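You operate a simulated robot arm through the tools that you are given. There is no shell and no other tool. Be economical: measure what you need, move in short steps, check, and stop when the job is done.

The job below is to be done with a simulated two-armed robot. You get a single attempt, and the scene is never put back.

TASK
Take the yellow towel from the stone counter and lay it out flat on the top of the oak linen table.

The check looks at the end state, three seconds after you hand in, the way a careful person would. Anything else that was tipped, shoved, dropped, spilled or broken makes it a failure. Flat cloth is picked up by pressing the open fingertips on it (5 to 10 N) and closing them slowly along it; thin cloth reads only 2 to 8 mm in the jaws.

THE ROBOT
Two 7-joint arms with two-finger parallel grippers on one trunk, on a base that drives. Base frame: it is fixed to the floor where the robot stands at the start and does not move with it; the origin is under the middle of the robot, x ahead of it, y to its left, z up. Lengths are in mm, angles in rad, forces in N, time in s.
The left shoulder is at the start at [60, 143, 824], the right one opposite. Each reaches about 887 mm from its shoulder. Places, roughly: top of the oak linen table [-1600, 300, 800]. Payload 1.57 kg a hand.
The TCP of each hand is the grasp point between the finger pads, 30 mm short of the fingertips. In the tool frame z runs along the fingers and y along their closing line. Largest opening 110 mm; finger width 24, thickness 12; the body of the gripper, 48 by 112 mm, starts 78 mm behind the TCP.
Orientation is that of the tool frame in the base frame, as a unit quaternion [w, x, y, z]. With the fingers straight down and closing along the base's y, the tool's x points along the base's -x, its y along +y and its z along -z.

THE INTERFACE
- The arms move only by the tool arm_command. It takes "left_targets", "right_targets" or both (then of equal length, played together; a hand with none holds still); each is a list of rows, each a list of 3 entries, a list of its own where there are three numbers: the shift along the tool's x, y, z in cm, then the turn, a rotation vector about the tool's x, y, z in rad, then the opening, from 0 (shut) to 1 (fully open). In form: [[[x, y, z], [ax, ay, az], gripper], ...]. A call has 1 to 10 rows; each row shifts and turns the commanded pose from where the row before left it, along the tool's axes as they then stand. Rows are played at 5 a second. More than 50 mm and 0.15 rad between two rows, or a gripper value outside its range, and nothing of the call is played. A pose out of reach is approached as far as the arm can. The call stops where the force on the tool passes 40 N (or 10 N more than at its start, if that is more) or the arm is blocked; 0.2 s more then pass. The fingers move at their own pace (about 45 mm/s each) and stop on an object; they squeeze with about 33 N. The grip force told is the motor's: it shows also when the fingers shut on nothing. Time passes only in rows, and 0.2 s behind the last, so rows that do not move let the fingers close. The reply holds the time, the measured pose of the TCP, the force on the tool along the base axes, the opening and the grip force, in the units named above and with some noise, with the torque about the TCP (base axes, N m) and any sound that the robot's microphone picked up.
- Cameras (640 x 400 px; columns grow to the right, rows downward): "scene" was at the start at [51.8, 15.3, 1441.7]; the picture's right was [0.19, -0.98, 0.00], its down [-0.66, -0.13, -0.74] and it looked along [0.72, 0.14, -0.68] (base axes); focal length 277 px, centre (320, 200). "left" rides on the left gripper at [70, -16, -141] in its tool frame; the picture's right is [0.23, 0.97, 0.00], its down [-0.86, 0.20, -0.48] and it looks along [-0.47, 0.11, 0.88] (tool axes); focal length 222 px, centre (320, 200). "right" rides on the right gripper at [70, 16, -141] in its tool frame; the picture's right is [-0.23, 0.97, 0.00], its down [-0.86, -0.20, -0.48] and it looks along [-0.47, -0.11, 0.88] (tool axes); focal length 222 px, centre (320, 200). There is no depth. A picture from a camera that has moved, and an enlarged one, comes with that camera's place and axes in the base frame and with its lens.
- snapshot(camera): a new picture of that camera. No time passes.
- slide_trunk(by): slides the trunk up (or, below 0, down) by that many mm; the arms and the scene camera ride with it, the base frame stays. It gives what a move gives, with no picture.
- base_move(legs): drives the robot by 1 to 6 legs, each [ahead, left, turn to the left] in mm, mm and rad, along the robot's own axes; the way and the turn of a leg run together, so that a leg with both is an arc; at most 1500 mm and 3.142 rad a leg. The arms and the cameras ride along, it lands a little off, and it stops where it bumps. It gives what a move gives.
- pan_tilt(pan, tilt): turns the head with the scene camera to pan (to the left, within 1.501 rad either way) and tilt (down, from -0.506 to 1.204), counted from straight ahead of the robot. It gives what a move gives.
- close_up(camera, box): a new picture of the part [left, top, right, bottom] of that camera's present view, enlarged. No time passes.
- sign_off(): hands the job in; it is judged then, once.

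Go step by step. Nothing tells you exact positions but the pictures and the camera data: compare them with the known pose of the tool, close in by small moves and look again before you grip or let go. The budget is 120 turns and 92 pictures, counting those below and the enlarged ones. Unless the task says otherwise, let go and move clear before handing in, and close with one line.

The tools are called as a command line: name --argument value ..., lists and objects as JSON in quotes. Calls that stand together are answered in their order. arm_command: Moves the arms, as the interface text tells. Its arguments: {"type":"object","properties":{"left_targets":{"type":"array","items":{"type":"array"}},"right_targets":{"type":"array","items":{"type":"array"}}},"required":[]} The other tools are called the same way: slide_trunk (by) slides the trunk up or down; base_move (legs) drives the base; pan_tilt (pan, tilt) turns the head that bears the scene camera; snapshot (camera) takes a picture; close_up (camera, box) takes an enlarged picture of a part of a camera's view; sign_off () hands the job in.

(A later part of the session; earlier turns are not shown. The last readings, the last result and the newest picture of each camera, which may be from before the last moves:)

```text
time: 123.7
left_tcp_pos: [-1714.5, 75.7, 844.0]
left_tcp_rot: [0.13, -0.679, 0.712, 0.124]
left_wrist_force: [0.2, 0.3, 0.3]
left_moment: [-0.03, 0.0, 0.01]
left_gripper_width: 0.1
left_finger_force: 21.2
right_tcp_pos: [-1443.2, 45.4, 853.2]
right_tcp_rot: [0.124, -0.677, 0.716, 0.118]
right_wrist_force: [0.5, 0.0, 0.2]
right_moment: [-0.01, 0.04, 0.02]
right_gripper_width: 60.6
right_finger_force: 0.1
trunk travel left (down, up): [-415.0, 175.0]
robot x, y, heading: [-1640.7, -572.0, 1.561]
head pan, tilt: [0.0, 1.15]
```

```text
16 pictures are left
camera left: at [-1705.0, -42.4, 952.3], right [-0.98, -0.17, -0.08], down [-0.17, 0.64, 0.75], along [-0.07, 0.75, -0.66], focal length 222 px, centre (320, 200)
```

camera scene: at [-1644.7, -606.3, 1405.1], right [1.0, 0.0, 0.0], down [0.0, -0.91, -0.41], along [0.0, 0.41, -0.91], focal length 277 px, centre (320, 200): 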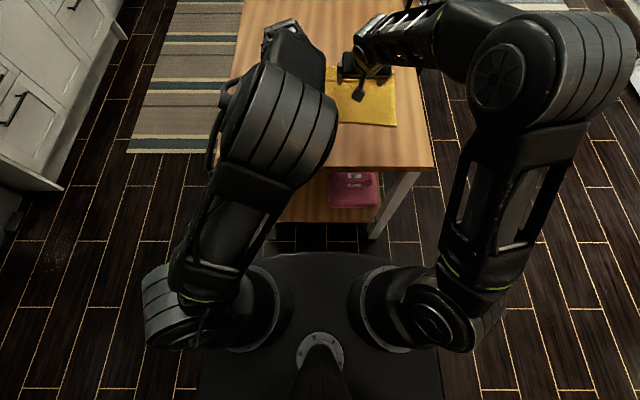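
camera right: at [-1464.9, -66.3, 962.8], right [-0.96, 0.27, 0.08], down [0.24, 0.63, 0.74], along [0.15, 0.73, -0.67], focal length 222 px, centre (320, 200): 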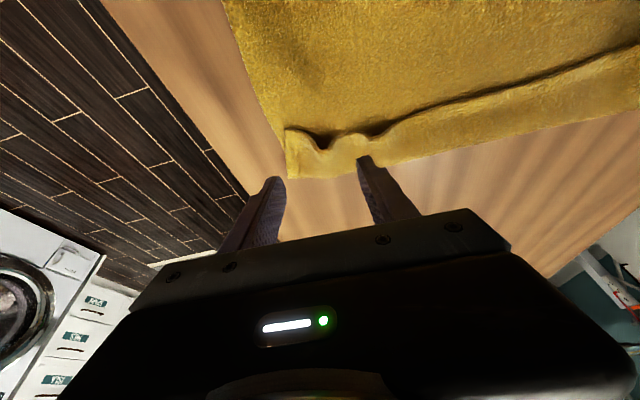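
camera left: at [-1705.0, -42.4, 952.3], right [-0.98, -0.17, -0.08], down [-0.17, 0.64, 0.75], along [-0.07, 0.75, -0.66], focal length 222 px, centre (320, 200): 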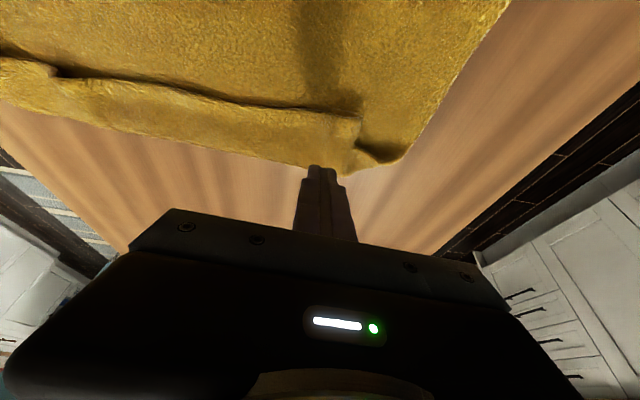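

Left slipped off when lifting, too. New approach: the right hand holds the towel's body down, while the left hand's two open fingers push the strip's hem forward.

arm_command --left_targets '[[[0, 0, 0], [0, 0, 0], 0.9], [[0, 0, 0], [0, 0, 0], 0.9], [[2.7, -0.7, -1.0], [0, 0, 0], 0.9], [[2.7, -0.7, -1.0], [0, 0, 0], 0.9], [[0, 0, 0], [0, 0, 0], 0.9], [[0.77, 0, 2.0], [0, 0, 0], 0.9], [[0.7, 0, 1.9], [0, 0, 0], 0.9], [[0, 0, 0], [0, 0, 0], 0.9]]' --right_targets '[[[2.9, 1.43, 0.25], [0, 0, 0], 0.9], [[2.9, 1.43, 0.25], [0, 0, 0], 0.9], [[2.9, 1.43, 0.25], [0, 0, 0], 0.9], [[2.9, 1.43, 0.25], [0, 0, 0], 0.9], [[0, 0, 0], [0, 0, 0], 0.9], [[0.1, 0, 0.28], [0, 0, 0], 0.9], [[0.1, 0, 0.28], [0, 0, 0], 0.9], [[0, 0, 0], [0, 0, 0], 0.9]]'

arm_command --left_targets '[[[0, 0, 0], [0, 0, 0], 0.9], [[0, 0, 0], [0, 0, 0], 0.9]]' --right_targets '[[[0.1, 0, 0.28], [0, 0, 0], 0.9], [[0, 0, 0], [0, 0, 0], 0.9]]'

```text
time: 125.5
left_tcp_pos: [-1703.8, 17.7, 801.6]
left_tcp_rot: [0.129, -0.679, 0.712, 0.123]
left_wrist_force: [0.2, 0.2, -0.1]
left_moment: [0.01, 0.0, -0.01]
left_gripper_width: 98.8
left_finger_force: 0.1
right_tcp_pos: [-1506.3, -56.8, 801.4]
right_tcp_rot: [0.124, -0.677, 0.716, 0.118]
right_wrist_force: [0.7, 0.0, 0.1]
right_moment: [0.02, 0.0, 0.0]
right_gripper_width: 99.0
right_finger_force: 0.0
trunk travel left (down, up): [-415.0, 175.0]
robot x, y, heading: [-1644.0, -573.8, 1.567]
head pan, tilt: [0.0, 1.15]
```

```text
time: 126.1
left_tcp_pos: [-1704.1, 16.5, 801.8]
left_tcp_rot: [0.129, -0.678, 0.713, 0.124]
left_wrist_force: [0.2, -0.5, 0.3]
left_moment: [-0.04, 0.0, 0.01]
left_gripper_width: 99.2
left_finger_force: 0.1
right_tcp_pos: [-1505.7, -58.5, 798.6]
right_tcp_rot: [0.124, -0.677, 0.716, 0.118]
right_wrist_force: [-0.1, 0.1, -0.1]
right_moment: [0.0, -0.04, 0.01]
right_gripper_width: 99.3
right_finger_force: 0.0
trunk travel left (down, up): [-415.0, 175.0]
robot x, y, heading: [-1644.2, -575.8, 1.573]
head pan, tilt: [0.0, 1.15]
```

arm_command --left_targets '[[[0.1, 0, 0.28], [0, 0, 0], 0.9], [[0, 0, 0], [0, 0, 0], 0.9]]' --right_targets '[[[0.1, 0, 0.28], [0, 0, 0], 0.9], [[0, 0, 0], [0, 0, 0], 0.9]]'

arm_command --left_targets '[[[0.07, 0, 0.19], [0, 0, 0], 0.9], [[0, 0, 0], [0, 0, 0], 0.9]]' --right_targets '[[[0.1, 0, 0.28], [0, 0, 0], 0.9], [[0, 0, 0], [0, 0, 0], 0.9]]'

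```text
time: 126.7
left_tcp_pos: [-1704.2, 16.8, 799.3]
left_tcp_rot: [0.129, -0.678, 0.713, 0.124]
left_wrist_force: [0.0, -0.1, -0.4]
left_moment: [0.03, 0.0, -0.02]
left_gripper_width: 99.0
left_finger_force: 0.1
right_tcp_pos: [-1507.8, -57.3, 794.8]
right_tcp_rot: [0.123, -0.678, 0.715, 0.119]
right_wrist_force: [0.8, -0.9, 3.0]
right_moment: [-0.01, -0.06, 0.01]
right_gripper_width: 99.1
right_finger_force: 0.1
trunk travel left (down, up): [-415.0, 175.0]
robot x, y, heading: [-1646.1, -575.1, 1.565]
head pan, tilt: [0.0, 1.15]
```

```text
time: 127.3
left_tcp_pos: [-1704.4, 15.6, 797.9]
left_tcp_rot: [0.13, -0.679, 0.712, 0.124]
left_wrist_force: [0.6, 0.1, 0.0]
left_moment: [0.0, -0.02, -0.01]
left_gripper_width: 99.1
left_finger_force: 0.1
right_tcp_pos: [-1507.5, -57.0, 794.3]
right_tcp_rot: [0.125, -0.677, 0.716, 0.119]
right_wrist_force: [2.4, -4.6, 21.3]
right_moment: [-0.15, -0.21, -0.03]
right_gripper_width: 99.1
right_finger_force: 0.1
trunk travel left (down, up): [-415.0, 175.0]
robot x, y, heading: [-1644.3, -573.5, 1.568]
head pan, tilt: [0.0, 1.15]
```

Right holds with ~21 N. Left goes down to near-contact and sweeps forward.

arm_command --left_targets '[[[0.07, 0, 0.19], [0, 0, 0], 0.9], [[-1.12, 0, 0.42], [0, 0, 0], 0.9], [[-1.12, 0, 0.42], [0, 0, 0], 0.9], [[-1.12, 0, 0.42], [0, 0, 0], 0.9], [[-1.12, 0, 0.42], [0, 0, 0], 0.9], [[-1.12, 0, 0.42], [0, 0, 0], 0.9]]'

snapshot --camera "left"

```text
time: 128.7
left_tcp_pos: [-1700.7, 75.8, 796.0]
left_tcp_rot: [0.13, -0.679, 0.712, 0.124]
left_wrist_force: [1.9, -2.4, 2.3]
left_moment: [-0.12, -0.13, -0.12]
left_gripper_width: 99.3
left_finger_force: 0.1
right_tcp_pos: [-1506.5, -57.4, 794.3]
right_tcp_rot: [0.125, -0.677, 0.715, 0.12]
right_wrist_force: [4.3, 2.1, 30.3]
right_moment: [0.08, -0.38, -0.07]
right_gripper_width: 99.2
right_finger_force: 0.2
trunk travel left (down, up): [-415.0, 175.0]
robot x, y, heading: [-1646.1, -575.9, 1.565]
head pan, tilt: [0.0, 1.15]
```

```text
15 pictures are left
camera left: at [-1690.5, -42.3, 904.1], right [-0.98, -0.16, -0.08], down [-0.17, 0.64, 0.75], along [-0.07, 0.75, -0.66], focal length 222 px, centre (320, 200)
```

left: 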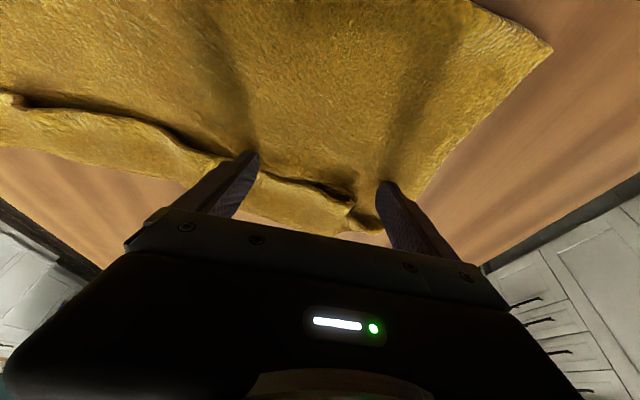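

The hem is now being pushed. Continuing forward another 50 mm.

arm_command --left_targets '[[[-1.12, 0, 0.42], [0, 0, 0], 0.9], [[-1.12, 0, 0.42], [0, 0, 0], 0.9], [[-1.12, 0, 0.42], [0, 0, 0], 0.9], [[-1.12, 0, 0.42], [0, 0, 0], 0.9]]'

snapshot --camera "left"

```text
time: 129.7
left_tcp_pos: [-1697.4, 121.7, 797.5]
left_tcp_rot: [0.131, -0.678, 0.712, 0.125]
left_wrist_force: [2.9, -5.0, 6.9]
left_moment: [-0.2, -0.43, -0.24]
left_gripper_width: 99.3
left_finger_force: 1.8
right_tcp_pos: [-1507.8, -57.5, 794.0]
right_tcp_rot: [0.125, -0.676, 0.716, 0.119]
right_wrist_force: [1.2, 4.4, 29.4]
right_moment: [0.14, -0.26, -0.27]
right_gripper_width: 100.0
right_finger_force: 1.5
trunk travel left (down, up): [-415.0, 175.0]
robot x, y, heading: [-1642.8, -569.6, 1.573]
head pan, tilt: [0.0, 1.15]
```

```text
14 pictures are left
camera left: at [-1688.3, 4.2, 904.2], right [-0.98, -0.16, -0.08], down [-0.17, 0.64, 0.75], along [-0.07, 0.75, -0.66], focal length 222 px, centre (320, 200)
```

left: 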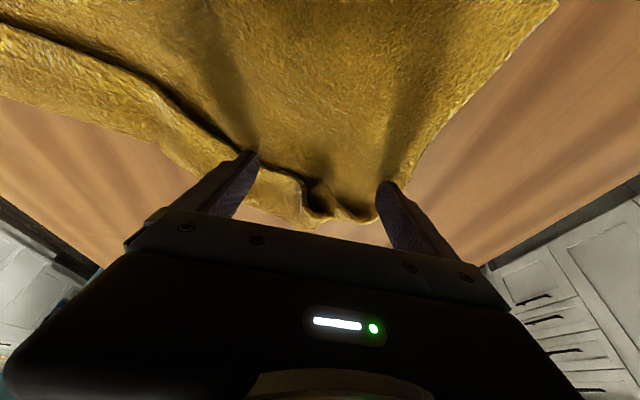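

The strip isn't flipping; the whole corner just gets pushed. I'll change tack: lift off, re-pinch the towel right at its near hem with fingers closing across the hem (so no strip remains beyond the jaws), hang it so the fold falls open, and lay it again. First withdrawing both hands.

arm_command --left_targets '[[[-1.05, 0, -2.8], [0, 0, 0], 0.9], [[-1.05, 0, -2.8], [0, 0, 0], 0.7], [[4.3, 1.36, -1.6], [0, 0, 0], 0.5], [[4.3, 1.36, -1.6], [0, 0, 0], 0.3], [[4.3, 1.36, -1.6], [0, 0, 0], 0.3], [[4.3, 1.36, -1.6], [0, 0, 0], 0.3], [[4.0, 1.36, -1.5], [0, 0, 0], 0.3]]' --right_targets '[[[-1.05, 0, -2.8], [0, 0, 0], 0.9], [[-1.05, 0, -2.8], [0, 0, 0], 0.7], [[2.57, -2.1, -0.96], [0, 0, 0], 0.5], [[2.57, -2.1, -0.96], [0, 0, 0], 0.3], [[0, 0, 0], [0, 0, 0], 0.3], [[0, 0, 0], [0, 0, 0], 0.3], [[0, 0, 0], [0, 0, 0], 0.3]]'

snapshot --camera "left"

```text
time: 131.3
left_tcp_pos: [-1775.8, -96.2, 851.1]
left_tcp_rot: [0.129, -0.678, 0.713, 0.124]
left_wrist_force: [1.1, 0.6, -0.3]
left_moment: [0.0, 0.01, -0.02]
left_gripper_width: 33.1
left_finger_force: 0.0
right_tcp_pos: [-1466.0, -113.0, 854.6]
right_tcp_rot: [0.124, -0.677, 0.716, 0.118]
right_wrist_force: [0.2, -0.3, -0.8]
right_moment: [-0.01, -0.01, -0.02]
right_gripper_width: 33.1
right_finger_force: 0.1
trunk travel left (down, up): [-415.0, 175.0]
robot x, y, heading: [-1641.8, -571.0, 1.57]
head pan, tilt: [0.0, 1.15]
```

```text
13 pictures are left
camera left: at [-1766.2, -213.5, 960.4], right [-0.98, -0.16, -0.08], down [-0.17, 0.64, 0.75], along [-0.07, 0.75, -0.66], focal length 222 px, centre (320, 200)
```

left: 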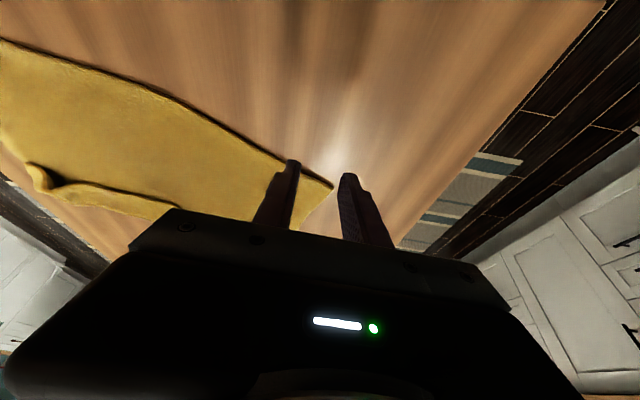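

The towel has turned a bit: near hem runs from about (−1797,−20) to (−1537,−117) and on to (−1425,−123). I'll set the fingers vertical and yaw the hands so they close across the hem.

arm_command --left_targets '[[[0, 0, 0], [0, 0.12, 0], 0.3], [[0, 0, 0], [0, 0.12, 0], 0.3], [[0, 0, 0], [0, 0.12, 0], 0.3], [[0, 0, 0], [0, 0, -0.14], 0.3], [[0, 0, 0], [0, 0, -0.14], 0.3], [[0, 0, 0], [0, 0, -0.14], 0.3], [[0, 0, 0], [0, 0, -0.14], 0.3]]' --right_targets '[[[0, 0, 0], [0, 0.12, 0], 0.3], [[0, 0, 0], [0, 0.12, 0], 0.3], [[0, 0, 0], [0, 0.12, 0], 0.3], [[0, 0, 0], [0, 0, 0.14], 0.3], [[0, 0, 0], [0, 0, 0.14], 0.3], [[0, 0, 0], [0, 0, 0.14], 0.3], [[0, 0, 0], [0, 0, 0.14], 0.3]]'

arm_command --left_targets '[[[0, 0, 0], [0, 0, -0.14], 0.3], [[0, 0, 0], [0, 0, -0.14], 0.3], [[0, 0, 0], [0, 0, -0.14], 0.3], [[0, 0, 0], [0, 0, -0.14], 0.3], [[0, 0, 0], [0, 0, 0], 0.3], [[0, 0, 0], [0, 0, 0], 0.3], [[0, 0, 0], [0, 0, 0], 0.3]]' --right_targets '[[[0, 0, 0], [0, 0, 0.14], 0.3], [[0, 0, 0], [0, 0, 0.14], 0.3], [[0, 0, 0], [0, 0, 0.14], 0.3], [[0, 0, 0], [0, 0, 0.14], 0.3], [[0, 0, 0], [0, 0, 0.14], 0.3], [[0, 0, 0], [0, 0, 0.14], 0.3], [[0, 0, 0], [0, 0, 0.14], 0.3]]'

```text
time: 132.9
left_tcp_pos: [-1775.3, -98.9, 854.0]
left_tcp_rot: [0.0, 0.863, -0.505, 0.0]
left_wrist_force: [-0.3, -0.2, 0.2]
left_moment: [0.01, 0.0, 0.03]
left_gripper_width: 33.2
left_finger_force: 0.1
right_tcp_pos: [-1467.0, -113.3, 853.3]
right_tcp_rot: [-0.005, -0.459, 0.888, -0.007]
right_wrist_force: [0.9, 0.3, 0.2]
right_moment: [0.0, 0.0, 0.01]
right_gripper_width: 33.2
right_finger_force: 0.2
trunk travel left (down, up): [-415.0, 175.0]
robot x, y, heading: [-1641.4, -574.7, 1.566]
head pan, tilt: [0.0, 1.15]
```

```text
time: 134.5
left_tcp_pos: [-1777.7, -98.9, 853.8]
left_tcp_rot: [0.0, 0.969, -0.247, 0.0]
left_wrist_force: [-0.2, 0.7, -0.2]
left_moment: [-0.02, 0.0, -0.03]
left_gripper_width: 33.1
left_finger_force: 0.0
right_tcp_pos: [-1465.4, -113.7, 851.9]
right_tcp_rot: [-0.001, 0.013, 1.0, -0.008]
right_wrist_force: [0.3, 0.3, 0.5]
right_moment: [0.01, -0.01, 0.01]
right_gripper_width: 33.1
right_finger_force: 0.1
trunk travel left (down, up): [-415.0, 175.0]
robot x, y, heading: [-1644.7, -574.9, 1.569]
head pan, tilt: [0.0, 1.15]
```

Both hands yawed fine. Moving the left over its part of the hem, both down 30 mm, and checking with the wrist cameras.

arm_command --left_targets '[[[-0.8, -2.93, 0], [0, 0, 0], 0.3], [[-0.8, -2.93, 0], [0, 0, 0], 0.3], [[-0.8, -2.93, 0], [0, 0, 0], 0.3], [[0, 0, 3], [0, 0, 0], 0.3], [[0, 0, 0], [0, 0, 0], 0.3]]' --right_targets '[[[0, 1.7, 0], [0, 0, 0], 0.3], [[0, 0, 0], [0, 0, 0], 0.3], [[0, 0, 0], [0, 0, 0], 0.3], [[0, 0, 3], [0, 0, 0], 0.3], [[0, 0, 0], [0, 0, 0], 0.3]]'

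snapshot --camera "left"

snapshot --camera "right"

```text
time: 135.7
left_tcp_pos: [-1758.7, -10.4, 823.7]
left_tcp_rot: [0.0, 0.969, -0.247, 0.0]
left_wrist_force: [0.4, 0.5, -0.3]
left_moment: [-0.02, -0.02, 0.01]
left_gripper_width: 33.1
left_finger_force: 0.0
right_tcp_pos: [-1467.4, -95.7, 821.8]
right_tcp_rot: [-0.002, 0.012, 1.0, -0.008]
right_wrist_force: [0.4, -0.8, -1.2]
right_moment: [0.03, 0.0, -0.02]
right_gripper_width: 33.0
right_finger_force: 0.0
trunk travel left (down, up): [-415.0, 175.0]
robot x, y, heading: [-1646.1, -572.5, 1.572]
head pan, tilt: [0.0, 1.15]
```

```text
12 pictures are left
camera left: at [-1689.4, -30.7, 965.5], right [-0.27, -0.96, 0.0], down [-0.85, 0.23, 0.48], along [-0.46, 0.13, -0.88], focal length 222 px, centre (320, 200)
```

left: 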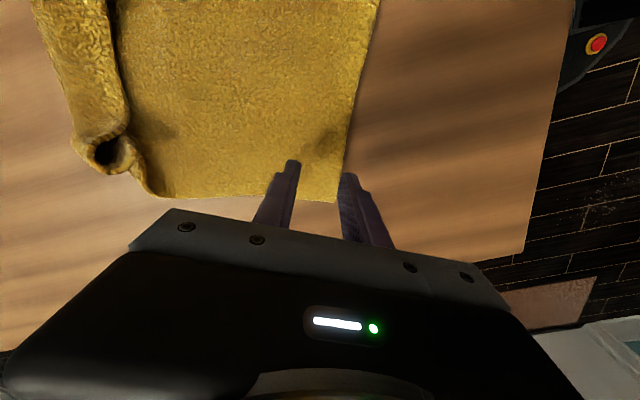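

```text
11 pictures are left
camera right: at [-1535.0, -75.3, 962.8], right [0.25, 0.97, -0.02], down [0.85, -0.21, 0.48], along [0.46, -0.13, -0.88], focal length 222 px, centre (320, 200)
```

right: 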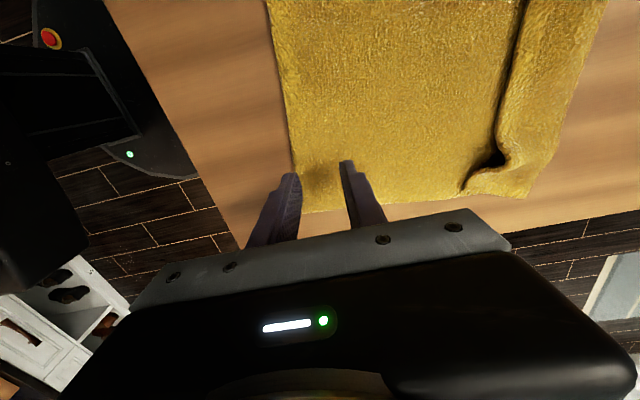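

Both are well placed, about 25 mm in from the hem near the corners. Shifting 3 mm inward and descending to contact.

arm_command --left_targets '[[[0, -0.3, 0], [0, 0, 0], 0.3], [[0, 0, 2.4], [0, 0, 0], 0.3], [[0, 0, 0.3], [0, 0, 0], 0.3], [[0, 0, 0], [0, 0, 0], 0.3]]' --right_targets '[[[0, 0.3, 0], [0, 0, 0], 0.3], [[0, 0, 2.3], [0, 0, 0], 0.3], [[0, 0, 0.3], [0, 0, 0], 0.3], [[0, 0, 0], [0, 0, 0], 0.3]]'

arm_command --left_targets '[[[0, 0, 0.25], [0, 0, 0], 0.3], [[0, 0, 0], [0, 0, 0], 0.3]]' --right_targets '[[[0, 0, 0.25], [0, 0, 0], 0.3], [[0, 0, 0], [0, 0, 0], 0.3]]'

```text
time: 136.7
left_tcp_pos: [-1756.6, -8.8, 797.4]
left_tcp_rot: [0.0, 0.969, -0.247, -0.001]
left_wrist_force: [-0.2, -0.6, -0.4]
left_moment: [-0.05, 0.01, -0.01]
left_gripper_width: 33.0
left_finger_force: 0.0
right_tcp_pos: [-1467.6, -92.9, 796.4]
right_tcp_rot: [-0.001, 0.012, 1.0, -0.008]
right_wrist_force: [0.1, 0.7, 0.0]
right_moment: [0.0, 0.01, -0.01]
right_gripper_width: 33.0
right_finger_force: 0.1
trunk travel left (down, up): [-415.0, 175.0]
robot x, y, heading: [-1647.4, -570.5, 1.566]
head pan, tilt: [0.0, 1.15]
```

```text
time: 137.3
left_tcp_pos: [-1756.9, -9.0, 794.0]
left_tcp_rot: [0.0, 0.969, -0.247, -0.001]
left_wrist_force: [-0.1, -0.8, 2.9]
left_moment: [0.02, 0.02, 0.01]
left_gripper_width: 32.7
left_finger_force: 0.1
right_tcp_pos: [-1466.6, -93.3, 793.8]
right_tcp_rot: [-0.001, 0.012, 1.0, -0.008]
right_wrist_force: [0.3, 0.8, 3.2]
right_moment: [0.04, 0.0, -0.02]
right_gripper_width: 33.0
right_finger_force: 0.3
trunk travel left (down, up): [-415.0, 175.0]
robot x, y, heading: [-1642.4, -574.5, 1.568]
head pan, tilt: [0.0, 1.15]
```

arm_command --left_targets '[[[0, 0, 0.07], [0, 0, 0], 0.3], [[0, 0, 0], [0, 0, 0], 0.27], [[0, 0, 0], [0, 0, 0], 0.24], [[0, 0, 0], [0, 0, 0], 0.2], [[0, 0, 0], [0, 0, 0], 0.16], [[0, 0, 0], [0, 0, 0], 0.12], [[0, 0, 0], [0, 0, 0], 0.08], [[0, 0, 0], [0, 0, 0], 0.04], [[0, 0, 0], [0, 0, 0], 0], [[0, 0, 0], [0, 0, 0], 0]]' --right_targets '[[[0, 0, 0.07], [0, 0, 0], 0.3], [[0, 0, 0], [0, 0, 0], 0.27], [[0, 0, 0], [0, 0, 0], 0.24], [[0, 0, 0], [0, 0, 0], 0.2], [[0, 0, 0], [0, 0, 0], 0.16], [[0, 0, 0], [0, 0, 0], 0.12], [[0, 0, 0], [0, 0, 0], 0.08], [[0, 0, 0], [0, 0, 0], 0.04], [[0, 0, 0], [0, 0, 0], 0], [[0, 0, 0], [0, 0, 0], 0]]'

```text
time: 139.5
left_tcp_pos: [-1755.6, -8.2, 793.3]
left_tcp_rot: [0.0, 0.969, -0.247, 0.0]
left_wrist_force: [0.5, -0.9, 3.8]
left_moment: [-0.04, 0.0, 0.05]
left_gripper_width: 3.8
left_finger_force: 25.2
right_tcp_pos: [-1465.2, -92.9, 793.6]
right_tcp_rot: [-0.002, 0.013, 1.0, -0.007]
right_wrist_force: [0.5, 1.1, 4.6]
right_moment: [0.02, -0.01, -0.01]
right_gripper_width: 4.3
right_finger_force: 25.0
trunk travel left (down, up): [-415.0, 175.0]
robot x, y, heading: [-1646.2, -573.5, 1.564]
head pan, tilt: [0.0, 1.15]
```

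Both pinches hold (3.8 and 4.3 mm). Lifting a little, squaring the left hand with the right, then raising the trunk.

arm_command --left_targets '[[[0, 0, -2.5], [0, 0, 0], 0], [[0, 0, -2.5], [0, 0, 0], 0], [[1.0, 2.0, -1], [0, 0, -0.12], 0], [[0.8, 2.0, -1], [0, 0, -0.12], 0], [[0.3, 2.1, -1], [0, 0, -0.12], 0], [[0.1, 2.1, -1], [0, 0, -0.12], 0]]' --right_targets '[[[0, 0, -2.5], [0, 0, 0], 0], [[0, 0, -2.5], [0, 0, 0], 0], [[0, 0, -1], [0, 0, 0], 0], [[0, 0, -1], [0, 0, 0], 0], [[0, 0, -1], [0, 0, 0], 0], [[0, 0, -1], [0, 0, 0], 0]]'

slide_trunk --by 170

snapshot --camera "scene"

```text
time: 140.9
left_tcp_pos: [-1760.1, -93.9, 884.5]
left_tcp_rot: [-0.001, 1.0, -0.008, 0.0]
left_wrist_force: [-0.5, 0.5, -0.4]
left_moment: [0.01, -0.01, -0.09]
left_gripper_width: 3.9
left_finger_force: 24.6
right_tcp_pos: [-1466.0, -93.7, 882.4]
right_tcp_rot: [-0.002, 0.012, 1.0, -0.008]
right_wrist_force: [0.0, 0.8, -0.3]
right_moment: [-0.03, 0.04, -0.02]
right_gripper_width: 4.2
right_finger_force: 24.4
trunk travel left (down, up): [-415.0, 175.0]
robot x, y, heading: [-1645.6, -572.2, 1.571]
head pan, tilt: [0.0, 1.15]
```

```text
time: 142.8
left_tcp_pos: [-1761.6, -94.2, 1053.9]
left_tcp_rot: [0.0, 1.0, -0.01, 0.0]
left_wrist_force: [0.0, -0.3, -0.7]
left_moment: [0.01, -0.01, -0.09]
left_gripper_width: 3.7
left_finger_force: 24.7
right_tcp_pos: [-1464.4, -92.8, 1052.0]
right_tcp_rot: [-0.001, 0.013, 1.0, -0.009]
right_wrist_force: [0.7, -0.2, 0.2]
right_moment: [0.02, -0.03, 0.01]
right_gripper_width: 3.8
right_finger_force: 24.5
trunk travel left (down, up): [-585.0, 5.0]
robot x, y, heading: [-1646.1, -572.2, 1.565]
head pan, tilt: [0.0, 1.15]
```

```text
10 pictures are left
camera scene: at [-1644.1, -544.0, 1575.0], right [1.0, 0.0, 0.0], down [0.0, -0.91, -0.41], along [0.0, 0.41, -0.91], focal length 277 px, centre (320, 200)
```

scene: 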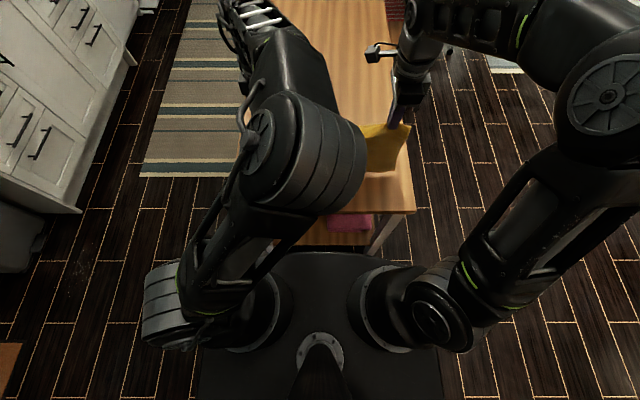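

The towel hangs from its hem over the table. Raising a bit more so the folded end falls open, then lowering and moving forward so the lower hem trails.

arm_command --left_targets '[[[0, 0, -2], [0, 0, 0], 0], [[0, 0, -2], [0, 0, 0], 0], [[0, 0, -1], [0, 0, 0], 0], [[0, 0, 0], [0, 0, 0], 0], [[0, 0, 0], [0, 0, 0], 0], [[0, 0, 0], [0, 0, 0], 0]]' --right_targets '[[[0, 0, -2], [0, 0, 0], 0], [[0, 0, -2], [0, 0, 0], 0], [[0, 0, -1], [0, 0, 0], 0], [[0, 0, 0], [0, 0, 0], 0], [[0, 0, 0], [0, 0, 0], 0], [[0, 0, 0], [0, 0, 0], 0]]'

snapshot --camera "right"

```text
time: 144.2
left_tcp_pos: [-1761.6, -91.4, 1106.8]
left_tcp_rot: [0.001, 1.0, -0.009, 0.0]
left_wrist_force: [0.4, -0.1, 0.1]
left_moment: [0.02, 0.02, -0.06]
left_gripper_width: 3.8
left_finger_force: 24.6
right_tcp_pos: [-1463.9, -92.0, 1102.0]
right_tcp_rot: [-0.001, 0.012, 1.0, -0.008]
right_wrist_force: [0.8, -0.5, -0.2]
right_moment: [-0.01, -0.06, -0.01]
right_gripper_width: 3.7
right_finger_force: 24.8
trunk travel left (down, up): [-585.0, 5.0]
robot x, y, heading: [-1641.5, -576.5, 1.566]
head pan, tilt: [0.0, 1.15]
```

```text
9 pictures are left
camera right: at [-1532.6, -70.9, 1242.4], right [0.25, 0.97, -0.02], down [0.85, -0.21, 0.48], along [0.46, -0.13, -0.88], focal length 222 px, centre (320, 200)
```

right: 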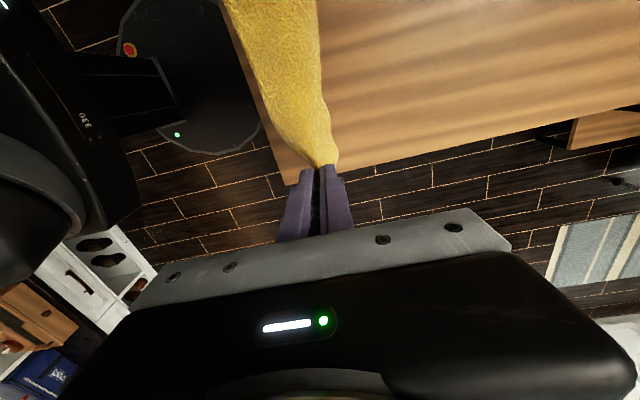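

The fold has fallen open and the towel hangs cleanly. I'll back off 80 mm so the lower hem lands near y≈−170, then lower and advance step by step.

base_move --legs '[[-76, 0, 0]]'

slide_trunk --by -52

base_move --legs '[[32, 0, 0]]'

slide_trunk --by -40

snapshot --camera "right"

```text
time: 145.2
left_tcp_pos: [-1761.7, -169.2, 1105.3]
left_tcp_rot: [-0.001, 1.0, -0.01, 0.0]
left_wrist_force: [0.5, 0.2, 0.3]
left_moment: [0.04, -0.01, -0.09]
left_gripper_width: 3.8
left_finger_force: 24.6
right_tcp_pos: [-1463.1, -169.7, 1102.6]
right_tcp_rot: [-0.001, 0.013, 1.0, -0.007]
right_wrist_force: [-0.1, 0.2, 0.8]
right_moment: [0.04, 0.02, -0.01]
right_gripper_width: 4.2
right_finger_force: 25.1
trunk travel left (down, up): [-585.0, 5.0]
robot x, y, heading: [-1645.3, -645.0, 1.566]
head pan, tilt: [0.0, 1.15]
```

```text
time: 146.2
left_tcp_pos: [-1760.6, -167.4, 1053.3]
left_tcp_rot: [0.0, 1.0, -0.011, 0.0]
left_wrist_force: [0.7, 0.4, 0.0]
left_moment: [-0.01, -0.04, -0.08]
left_gripper_width: 3.6
left_finger_force: 24.3
right_tcp_pos: [-1464.6, -167.7, 1050.6]
right_tcp_rot: [-0.001, 0.013, 1.0, -0.009]
right_wrist_force: [0.2, 0.6, -0.3]
right_moment: [0.02, 0.01, -0.03]
right_gripper_width: 4.0
right_finger_force: 24.6
trunk travel left (down, up): [-533.0, 57.0]
robot x, y, heading: [-1643.9, -647.7, 1.561]
head pan, tilt: [0.0, 1.15]
```

```text
time: 147.0
left_tcp_pos: [-1761.8, -132.9, 1052.4]
left_tcp_rot: [0.001, 1.0, -0.01, 0.0]
left_wrist_force: [-0.1, -0.3, -0.9]
left_moment: [-0.04, -0.04, -0.04]
left_gripper_width: 3.8
left_finger_force: 24.9
right_tcp_pos: [-1463.7, -132.7, 1048.2]
right_tcp_rot: [0.0, 0.012, 1.0, -0.009]
right_wrist_force: [-0.3, 0.8, -1.1]
right_moment: [-0.06, -0.02, -0.04]
right_gripper_width: 4.2
right_finger_force: 24.6
trunk travel left (down, up): [-533.0, 57.0]
robot x, y, heading: [-1649.0, -616.5, 1.569]
head pan, tilt: [0.0, 1.15]
```

```text
time: 147.8
left_tcp_pos: [-1761.3, -135.4, 1013.2]
left_tcp_rot: [0.0, 1.0, -0.01, 0.0]
left_wrist_force: [0.0, -0.7, 0.1]
left_moment: [-0.02, -0.02, -0.07]
left_gripper_width: 4.0
left_finger_force: 24.4
right_tcp_pos: [-1462.6, -135.5, 1010.5]
right_tcp_rot: [-0.001, 0.013, 1.0, -0.009]
right_wrist_force: [0.3, 0.2, -0.7]
right_moment: [0.0, 0.0, -0.04]
right_gripper_width: 3.9
right_finger_force: 25.1
trunk travel left (down, up): [-493.0, 97.0]
robot x, y, heading: [-1643.8, -614.3, 1.572]
head pan, tilt: [0.0, 1.15]
```

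```text
8 pictures are left
camera right: at [-1532.4, -114.3, 1150.3], right [0.25, 0.97, -0.02], down [0.85, -0.21, 0.48], along [0.46, -0.13, -0.88], focal length 222 px, centre (320, 200)
```

right: 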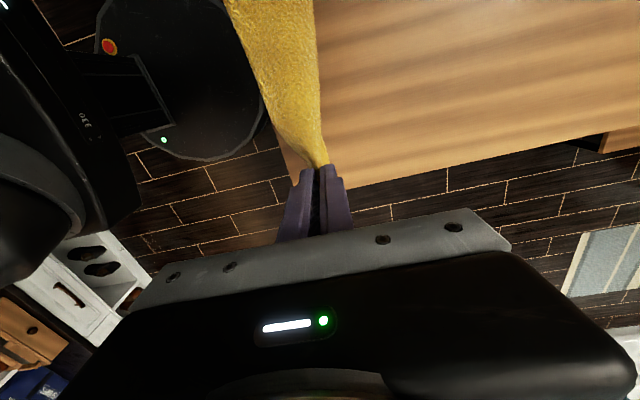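

The hem is trailing close to the table's near edge, so I'll move forward first, then keep lowering and advancing.

base_move --legs '[[40, 0, 0]]'

arm_command --left_targets '[[[0, -2.5, 0.8], [0, 0, 0], 0], [[0, -2.5, 0.8], [0, 0, 0], 0], [[0, -2.5, 1.2], [0, 0, 0], 0], [[0, -2.5, 1.6], [0, 0, 0], 0], [[0, 0, 0], [0, 0, 0], 0]]' --right_targets '[[[0, 2.5, 0.8], [0, 0, 0], 0], [[0, 2.5, 0.8], [0, 0, 0], 0], [[0, 2.5, 1.2], [0, 0, 0], 0], [[0, 2.5, 1.6], [0, 0, 0], 0], [[0, 0, 0], [0, 0, 0], 0]]'

slide_trunk --by -60

snapshot --camera "right"

```text
time: 148.7
left_tcp_pos: [-1760.8, -92.7, 1011.4]
left_tcp_rot: [0.001, 1.0, -0.009, 0.0]
left_wrist_force: [0.8, -1.0, -0.6]
left_moment: [-0.01, 0.01, -0.07]
left_gripper_width: 3.7
left_finger_force: 25.1
right_tcp_pos: [-1464.3, -93.0, 1008.8]
right_tcp_rot: [-0.001, 0.012, 1.0, -0.011]
right_wrist_force: [-0.1, 0.5, -0.9]
right_moment: [-0.03, 0.03, -0.01]
right_gripper_width: 3.9
right_finger_force: 24.4
trunk travel left (down, up): [-493.0, 97.0]
robot x, y, heading: [-1642.0, -575.3, 1.568]
head pan, tilt: [0.0, 1.15]
```

```text
time: 149.9
left_tcp_pos: [-1759.1, 5.4, 968.7]
left_tcp_rot: [0.0, 1.0, -0.01, 0.0]
left_wrist_force: [0.3, -0.2, -0.5]
left_moment: [0.0, 0.0, -0.07]
left_gripper_width: 3.8
left_finger_force: 24.5
right_tcp_pos: [-1462.1, 7.2, 964.8]
right_tcp_rot: [0.0, 0.012, 1.0, -0.008]
right_wrist_force: [-0.1, 0.0, 0.0]
right_moment: [-0.03, 0.02, -0.01]
right_gripper_width: 4.1
right_finger_force: 25.1
trunk travel left (down, up): [-493.0, 97.0]
robot x, y, heading: [-1646.8, -576.0, 1.57]
head pan, tilt: [0.0, 1.15]
```

```text
time: 150.9
left_tcp_pos: [-1760.4, 5.4, 909.0]
left_tcp_rot: [0.0, 1.0, -0.009, 0.0]
left_wrist_force: [-0.1, 0.7, 0.2]
left_moment: [0.04, 0.03, -0.06]
left_gripper_width: 4.1
left_finger_force: 24.4
right_tcp_pos: [-1462.0, 8.0, 903.3]
right_tcp_rot: [-0.001, 0.012, 1.0, -0.007]
right_wrist_force: [0.1, -0.1, 0.3]
right_moment: [0.03, 0.04, -0.01]
right_gripper_width: 3.8
right_finger_force: 24.2
trunk travel left (down, up): [-433.0, 157.0]
robot x, y, heading: [-1640.3, -577.7, 1.568]
head pan, tilt: [0.0, 1.15]
```

```text
7 pictures are left
camera right: at [-1530.5, 27.9, 1044.5], right [0.25, 0.97, -0.02], down [0.85, -0.21, 0.48], along [0.46, -0.13, -0.88], focal length 222 px, centre (320, 200)
```

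right: 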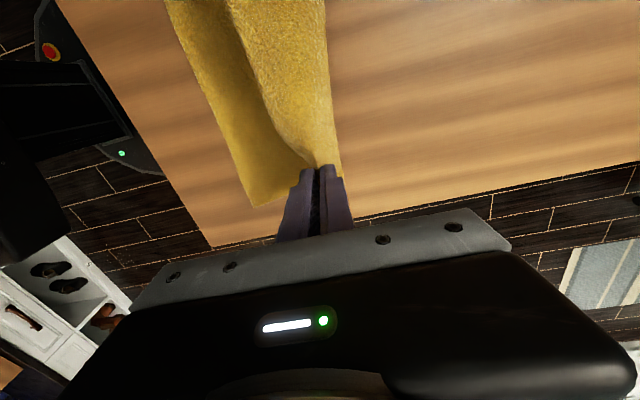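

Excellent – the hem trails squarely at y≈−108 on the wood. Small base advance, then lower and extend the arms with a gradual forward pitch.

base_move --legs '[[30, 0, 0]]'

slide_trunk --by -40

arm_command --left_targets '[[[0, -2.0, 0], [0.11, 0, 0], 0], [[0, -2.0, 0.22], [0.11, 0, 0], 0], [[0, -1.95, 0.45], [0.11, 0, 0], 0], [[0, -1.9, 0.65], [0.11, 0, 0], 0], [[0, 0, 0], [0, 0, 0], 0]]' --right_targets '[[[0, 2.0, 0], [-0.11, 0, 0], 0], [[0, 2.0, 0.22], [-0.11, 0, 0], 0], [[0, 1.95, 0.45], [-0.11, 0, 0], 0], [[0, 1.9, 0.65], [-0.11, 0, 0], 0], [[0, 0, 0], [0, 0, 0], 0]]'

```text
time: 151.8
left_tcp_pos: [-1759.5, 36.4, 908.2]
left_tcp_rot: [0.001, 1.0, -0.01, -0.001]
left_wrist_force: [-0.2, 0.3, -0.7]
left_moment: [-0.04, 0.01, -0.06]
left_gripper_width: 3.6
left_finger_force: 24.5
right_tcp_pos: [-1462.7, 37.1, 902.9]
right_tcp_rot: [0.0, 0.013, 1.0, -0.009]
right_wrist_force: [-0.6, -0.3, -0.2]
right_moment: [-0.02, 0.01, -0.02]
right_gripper_width: 4.1
right_finger_force: 24.9
trunk travel left (down, up): [-433.0, 157.0]
robot x, y, heading: [-1642.6, -545.6, 1.567]
head pan, tilt: [0.0, 1.15]
```

```text
time: 152.6
left_tcp_pos: [-1759.1, 35.7, 869.1]
left_tcp_rot: [0.0, 1.0, -0.011, 0.0]
left_wrist_force: [0.0, 0.6, 0.1]
left_moment: [0.0, -0.02, -0.05]
left_gripper_width: 3.7
left_finger_force: 24.5
right_tcp_pos: [-1462.7, 36.0, 863.3]
right_tcp_rot: [-0.001, 0.013, 1.0, -0.008]
right_wrist_force: [0.1, -1.0, -0.8]
right_moment: [0.02, 0.03, -0.01]
right_gripper_width: 4.0
right_finger_force: 24.6
trunk travel left (down, up): [-393.0, 197.0]
robot x, y, heading: [-1642.8, -545.4, 1.565]
head pan, tilt: [0.0, 1.15]
```

```text
time: 153.8
left_tcp_pos: [-1757.2, 114.9, 869.2]
left_tcp_rot: [-0.219, 0.976, -0.01, 0.002]
left_wrist_force: [0.4, -0.5, -0.1]
left_moment: [-0.06, 0.01, -0.03]
left_gripper_width: 3.5
left_finger_force: 24.4
right_tcp_pos: [-1461.1, 116.9, 862.7]
right_tcp_rot: [0.002, 0.013, 0.977, 0.211]
right_wrist_force: [-0.1, -0.2, -0.3]
right_moment: [-0.05, -0.01, 0.01]
right_gripper_width: 3.8
right_finger_force: 24.7
trunk travel left (down, up): [-393.0, 197.0]
robot x, y, heading: [-1644.7, -546.2, 1.561]
head pan, tilt: [0.0, 1.15]
```

Hands at y≈116 and still taut-free. One more advance, then lower to just above the surface.

arm_command --left_targets '[[[0, -0.9, 0.42], [0, 0, 0], 0], [[0, -0.9, 0.42], [0, 0, 0], 0], [[0, 0.2, 0.5], [0, 0, 0], 0]]' --right_targets '[[[0, 0.9, 0.42], [0, 0, 0], 0], [[0, 0.9, 0.42], [0, 0, 0], 0], [[0, 0, 0], [0, 0, 0], 0]]'

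slide_trunk --by -55

snapshot --camera "right"

```text
time: 154.6
left_tcp_pos: [-1756.3, 135.5, 864.1]
left_tcp_rot: [-0.219, 0.976, -0.011, 0.003]
left_wrist_force: [-0.7, 0.1, -0.4]
left_moment: [-0.05, -0.01, 0.0]
left_gripper_width: 3.7
left_finger_force: 24.2
right_tcp_pos: [-1460.2, 136.1, 861.8]
right_tcp_rot: [0.002, 0.013, 0.978, 0.209]
right_wrist_force: [0.2, 0.2, 0.2]
right_moment: [-0.08, 0.01, -0.02]
right_gripper_width: 3.6
right_finger_force: 23.9
trunk travel left (down, up): [-393.0, 197.0]
robot x, y, heading: [-1643.2, -545.7, 1.57]
head pan, tilt: [0.0, 1.15]
```

```text
time: 155.5
left_tcp_pos: [-1757.2, 135.0, 810.3]
left_tcp_rot: [-0.218, 0.976, -0.01, 0.003]
left_wrist_force: [-0.1, -0.6, -0.5]
left_moment: [-0.08, 0.02, -0.02]
left_gripper_width: 3.7
left_finger_force: 24.3
right_tcp_pos: [-1459.2, 137.0, 806.6]
right_tcp_rot: [0.002, 0.014, 0.977, 0.211]
right_wrist_force: [-0.4, 0.6, -0.5]
right_moment: [-0.06, -0.02, 0.0]
right_gripper_width: 3.4
right_finger_force: 24.7
trunk travel left (down, up): [-338.0, 252.0]
robot x, y, heading: [-1642.6, -541.6, 1.562]
head pan, tilt: [0.0, 1.15]
```

```text
6 pictures are left
camera right: at [-1529.0, 95.2, 942.1], right [0.25, 0.88, 0.4], down [0.85, -0.4, 0.35], along [0.47, 0.25, -0.85], focal length 222 px, centre (320, 200)
```

right: 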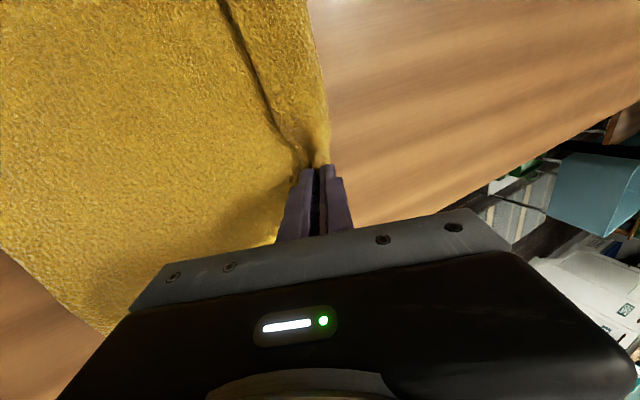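

The towel lies flat with only a narrow (~25 mm) strip at the far hem, which is standing up in the jaws. I'll lower to contact, then open while moving forward so the rear fingers push that strip over forwards.

arm_command --left_targets '[[[0, 0.3, 0.6], [0, 0, 0], 0], [[0, 0.25, 0.55], [0, 0, 0], 0], [[0, 0, 0], [0, 0, 0], 0]]' --right_targets '[[[0, -0.2, 0.45], [0, 0, 0], 0], [[0, -0.18, 0.4], [0, 0, 0], 0], [[0, 0, 0], [0, 0, 0], 0]]'

arm_command --left_targets '[[[0, 0.08, 0.18], [0, 0, 0], 0], [[0, 0, 0], [0, 0, 0], 0]]' --right_targets '[[[0, -0.08, 0.18], [0, 0, 0], 0], [[0, 0, 0], [0, 0, 0], 0]]'

```text
time: 156.3
left_tcp_pos: [-1757.7, 134.3, 796.3]
left_tcp_rot: [-0.219, 0.976, -0.01, 0.002]
left_wrist_force: [-0.2, 0.4, 1.6]
left_moment: [-0.05, -0.04, -0.04]
left_gripper_width: 3.8
left_finger_force: 24.3
right_tcp_pos: [-1460.0, 136.8, 799.4]
right_tcp_rot: [0.002, 0.013, 0.977, 0.212]
right_wrist_force: [-1.2, -1.7, 11.0]
right_moment: [0.05, 0.04, 0.0]
right_gripper_width: 3.7
right_finger_force: 24.5
trunk travel left (down, up): [-338.0, 252.0]
robot x, y, heading: [-1644.4, -547.2, 1.564]
head pan, tilt: [0.0, 1.15]
```

```text
time: 156.9
left_tcp_pos: [-1756.9, 132.8, 795.7]
left_tcp_rot: [-0.219, 0.976, -0.01, 0.003]
left_wrist_force: [-1.4, 0.7, 6.6]
left_moment: [0.01, 0.0, -0.01]
left_gripper_width: 3.8
left_finger_force: 24.7
right_tcp_pos: [-1459.2, 136.0, 797.3]
right_tcp_rot: [0.003, 0.013, 0.977, 0.212]
right_wrist_force: [0.4, -1.6, 15.9]
right_moment: [0.1, 0.05, -0.03]
right_gripper_width: 3.8
right_finger_force: 25.0
trunk travel left (down, up): [-338.0, 252.0]
robot x, y, heading: [-1642.8, -547.0, 1.568]
head pan, tilt: [0.0, 1.15]
```

arm_command --left_targets '[[[0, -0.04, -0.09], [0, 0, 0], 0], [[0, -0.3, 0], [0, 0, 0], 0.06], [[0, -0.3, 0], [0, 0, 0], 0.11], [[0, -0.3, 0], [0, 0, 0], 0.16], [[0, -0.3, 0], [0, 0, 0], 0.21], [[0, -0.3, 0], [0, 0, 0], 0.26], [[0, -0.3, 0], [0, 0, 0], 0.3]]' --right_targets '[[[0, 0.09, -0.2], [0, 0, 0], 0], [[0, 0.3, 0], [0, 0, 0], 0.06], [[0, 0.3, 0], [0, 0, 0], 0.11], [[0, 0.3, 0], [0, 0, 0], 0.16], [[0, 0.3, 0], [0, 0, 0], 0.21], [[0, 0.3, 0], [0, 0, 0], 0.26], [[0, 0.3, 0], [0, 0, 0], 0.3]]'

snapshot --camera "right"

```text
time: 158.5
left_tcp_pos: [-1757.0, 151.4, 802.6]
left_tcp_rot: [-0.218, 0.976, -0.009, 0.002]
left_wrist_force: [-0.5, -1.4, 1.7]
left_moment: [-0.02, 0.01, 0.0]
left_gripper_width: 32.7
left_finger_force: 0.0
right_tcp_pos: [-1457.8, 151.6, 804.2]
right_tcp_rot: [0.001, 0.013, 0.978, 0.209]
right_wrist_force: [0.0, -0.1, -0.4]
right_moment: [-0.01, -0.01, -0.02]
right_gripper_width: 33.1
right_finger_force: 0.4
trunk travel left (down, up): [-338.0, 252.0]
robot x, y, heading: [-1640.7, -546.8, 1.567]
head pan, tilt: [0.0, 1.15]
```

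```text
5 pictures are left
camera right: at [-1527.9, 110.8, 939.3], right [0.25, 0.88, 0.4], down [0.85, -0.4, 0.35], along [0.47, 0.25, -0.85], focal length 222 px, centre (320, 200)
```

right: 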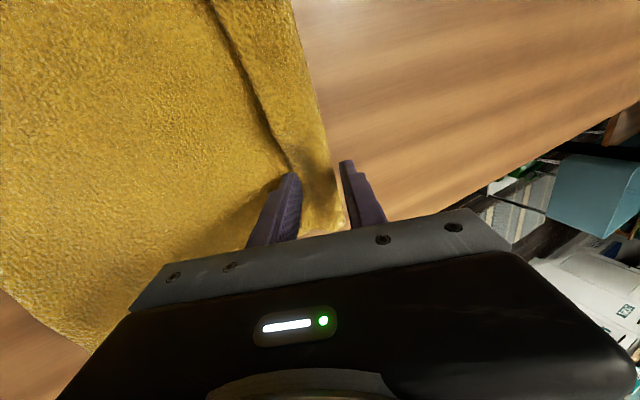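

The strip's hem lies right at the rear finger. I'll narrow the jaws so the rear finger stays at the hem and the front finger rests on the strip, then pinch just that layer.

arm_command --left_targets '[[[0, 1.1, 0], [0, 0, 0], 0.17], [[0, 0, 0], [0, 0, 0], 0.17], [[0, 0, 0], [0, 0, 0], 0.17]]' --right_targets '[[[0, -1.1, 0], [0, 0, 0], 0.17], [[0, 0, 0], [0, 0, 0], 0.17], [[0, 0, 0], [0, 0, 0], 0.17]]'

close_up --camera "left" --box '[160, 0, 480, 200]'

```text
time: 159.3
left_tcp_pos: [-1757.0, 141.6, 798.2]
left_tcp_rot: [-0.218, 0.976, -0.012, 0.002]
left_wrist_force: [0.4, 0.6, 4.9]
left_moment: [0.0, -0.02, -0.05]
left_gripper_width: 16.5
left_finger_force: 0.1
right_tcp_pos: [-1458.0, 142.9, 802.7]
right_tcp_rot: [0.002, 0.013, 0.978, 0.21]
right_wrist_force: [0.8, -0.2, 0.7]
right_moment: [0.03, 0.0, 0.0]
right_gripper_width: 18.7
right_finger_force: 0.0
trunk travel left (down, up): [-338.0, 252.0]
robot x, y, heading: [-1642.7, -544.7, 1.568]
head pan, tilt: [0.0, 1.15]
```

```text
2.00 times, centred on (320, 100) of left
camera zoom: at [-1689.2, 92.7, 934.0], right [0.21, -0.89, -0.42], down [-0.86, -0.37, 0.35], along [-0.46, 0.29, -0.84], focal length 444 px, centre (320, 400)
```

zoom: 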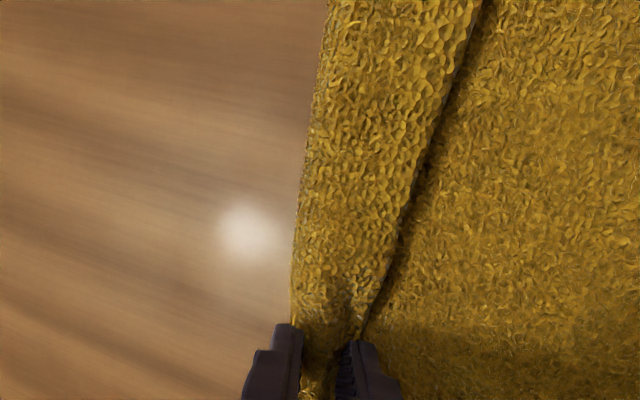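

Pinching here would grab both layers. Since hanging the towel opened the previous (bigger) fold cleanly, I'll repeat the lay with the pinch exactly at the near hem, leaving no strip. Opening, lifting off, and moving back to the near hem.

arm_command --left_targets '[[[0, 0, 0], [0, 0, 0], 0.4], [[0, 0, 0], [0, 0, 0], 0.5], [[0, -1.28, -2.7], [0, 0, 0], 0.5], [[0, -1.28, -2.7], [0, 0, 0], 0.5], [[0, 0, 0], [-0.11, 0, 0], 0.5], [[0, 0, 0], [-0.11, 0, 0], 0.5], [[0, 0, 0], [-0.11, 0, 0], 0.5], [[0, 0, 0], [-0.11, 0, 0], 0.5]]' --right_targets '[[[0, 0, 0], [0, 0, 0], 0.4], [[0, 0, 0], [0, 0, 0], 0.5], [[0, 1.28, -2.7], [0, 0, 0], 0.5], [[0, 1.28, -2.7], [0, 0, 0], 0.5], [[0, 0, 0], [0.11, 0, 0], 0.5], [[0, 0, 0], [0.11, 0, 0], 0.5], [[0, 0, 0], [0.11, 0, 0], 0.5], [[0, 0, 0], [0.11, 0, 0], 0.5]]'

arm_command --left_targets '[[[0, 4.5, 0], [0, 0, 0], 0.4], [[0, 4.5, 0], [0, 0, 0], 0.3], [[0, 4.5, 0], [0, 0, 0], 0.3], [[0, 4.5, 0], [0, 0, 0], 0.3], [[0, 4.2, 0], [0, 0, 0], 0.3]]' --right_targets '[[[0, -4.5, 0], [0, 0, 0], 0.4], [[0, -4.5, 0], [0, 0, 0], 0.3], [[0, -4.5, 0], [0, 0, 0], 0.3], [[0, -4.5, 0], [0, 0, 0], 0.3], [[0, -4.5, 0], [0, 0, 0], 0.3]]'

```text
time: 161.1
left_tcp_pos: [-1743.2, 45.6, 838.8]
left_tcp_rot: [-0.003, 1.0, -0.01, 0.0]
left_wrist_force: [-0.2, -0.4, -0.3]
left_moment: [0.03, 0.05, -0.01]
left_gripper_width: 54.8
left_finger_force: 0.1
left hand out of reach, approached as far as the arm can: row 5, 6, 7, 8
right_tcp_pos: [-1458.9, 143.2, 859.7]
right_tcp_rot: [0.0, 0.012, 0.995, 0.101]
right_wrist_force: [0.3, 0.0, -0.2]
right_moment: [0.02, 0.02, 0.0]
right_gripper_width: 54.8
right_finger_force: 0.0
right hand out of reach, approached as far as the arm can: row 7, 8
trunk travel left (down, up): [-338.0, 252.0]
robot x, y, heading: [-1643.4, -547.1, 1.565]
head pan, tilt: [0.0, 1.15]
```

```text
time: 162.3
left_tcp_pos: [-1749.4, -171.6, 836.4]
left_tcp_rot: [-0.001, 1.0, -0.01, -0.001]
left_wrist_force: [0.0, 0.4, -1.4]
left_moment: [0.02, 0.02, -0.01]
left_gripper_width: 32.8
left_finger_force: 0.0
right_tcp_pos: [-1464.0, -78.4, 814.5]
right_tcp_rot: [0.0, 0.013, 0.995, 0.102]
right_wrist_force: [0.0, -0.1, 0.0]
right_moment: [0.04, 0.0, 0.02]
right_gripper_width: 33.0
right_finger_force: 0.0
trunk travel left (down, up): [-338.0, 252.0]
robot x, y, heading: [-1644.1, -544.6, 1.569]
head pan, tilt: [0.0, 1.15]
```

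arm_command --left_targets '[[[-0.3, -4.1, -0.3], [0, 0, 0], 0.3], [[-0.3, -4.1, -0.3], [0, 0, 0], 0.3], [[0, 0, 0], [0, 0, 0], 0.3], [[0, 0, 0], [0, 0, 0], 0.3]]' --right_targets '[[[0, 0, -1.3], [0.1, 0, 0], 0.3], [[0, 0, -1.3], [0.1, 0, 0], 0.3], [[0, 0, 0], [0, 0, 0], 0.3], [[0, 0, 0], [0, 0, 0], 0.3]]'

snapshot --camera "left"

snapshot --camera "right"

```text
time: 163.3
left_tcp_pos: [-1750.6, -92.3, 844.7]
left_tcp_rot: [-0.001, 1.0, -0.011, -0.001]
left_wrist_force: [0.2, 0.5, -0.4]
left_moment: [0.02, 0.0, 0.0]
left_gripper_width: 33.0
left_finger_force: 0.1
right_tcp_pos: [-1464.4, -80.4, 839.9]
right_tcp_rot: [-0.001, 0.012, 1.0, 0.0]
right_wrist_force: [0.3, -0.4, 1.0]
right_moment: [0.02, 0.01, -0.01]
right_gripper_width: 33.2
right_finger_force: 0.1
trunk travel left (down, up): [-338.0, 252.0]
robot x, y, heading: [-1646.8, -551.2, 1.569]
head pan, tilt: [0.0, 1.15]
```

```text
3 pictures are left
camera left: at [-1681.6, -79.4, 985.7], right [0.21, -0.98, 0.0], down [-0.86, -0.18, 0.48], along [-0.47, -0.1, -0.88], focal length 222 px, centre (320, 200)
```

left: 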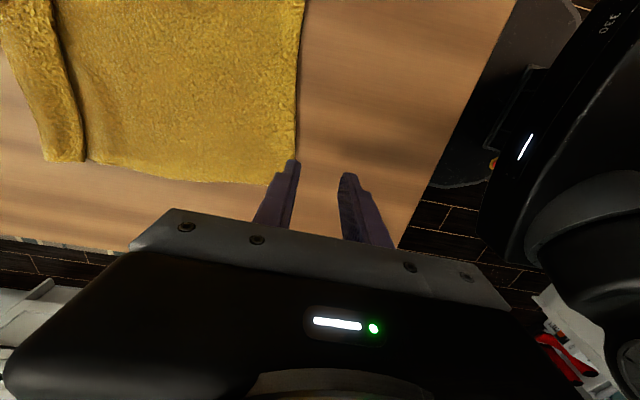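

```text
2 pictures are left
camera right: at [-1533.2, -62.9, 981.9], right [0.25, 0.97, 0.0], down [0.85, -0.22, 0.48], along [0.46, -0.12, -0.88], focal length 222 px, centre (320, 200)
```

right: 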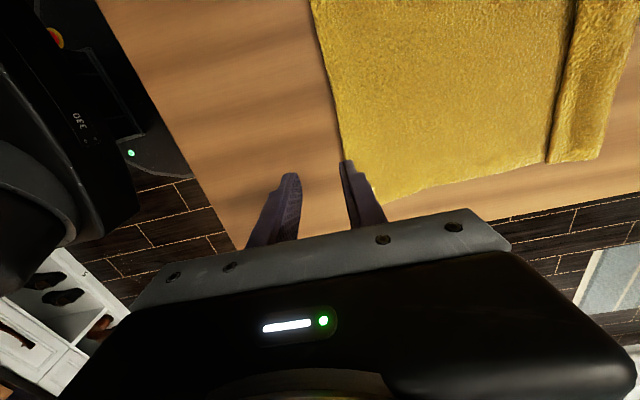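

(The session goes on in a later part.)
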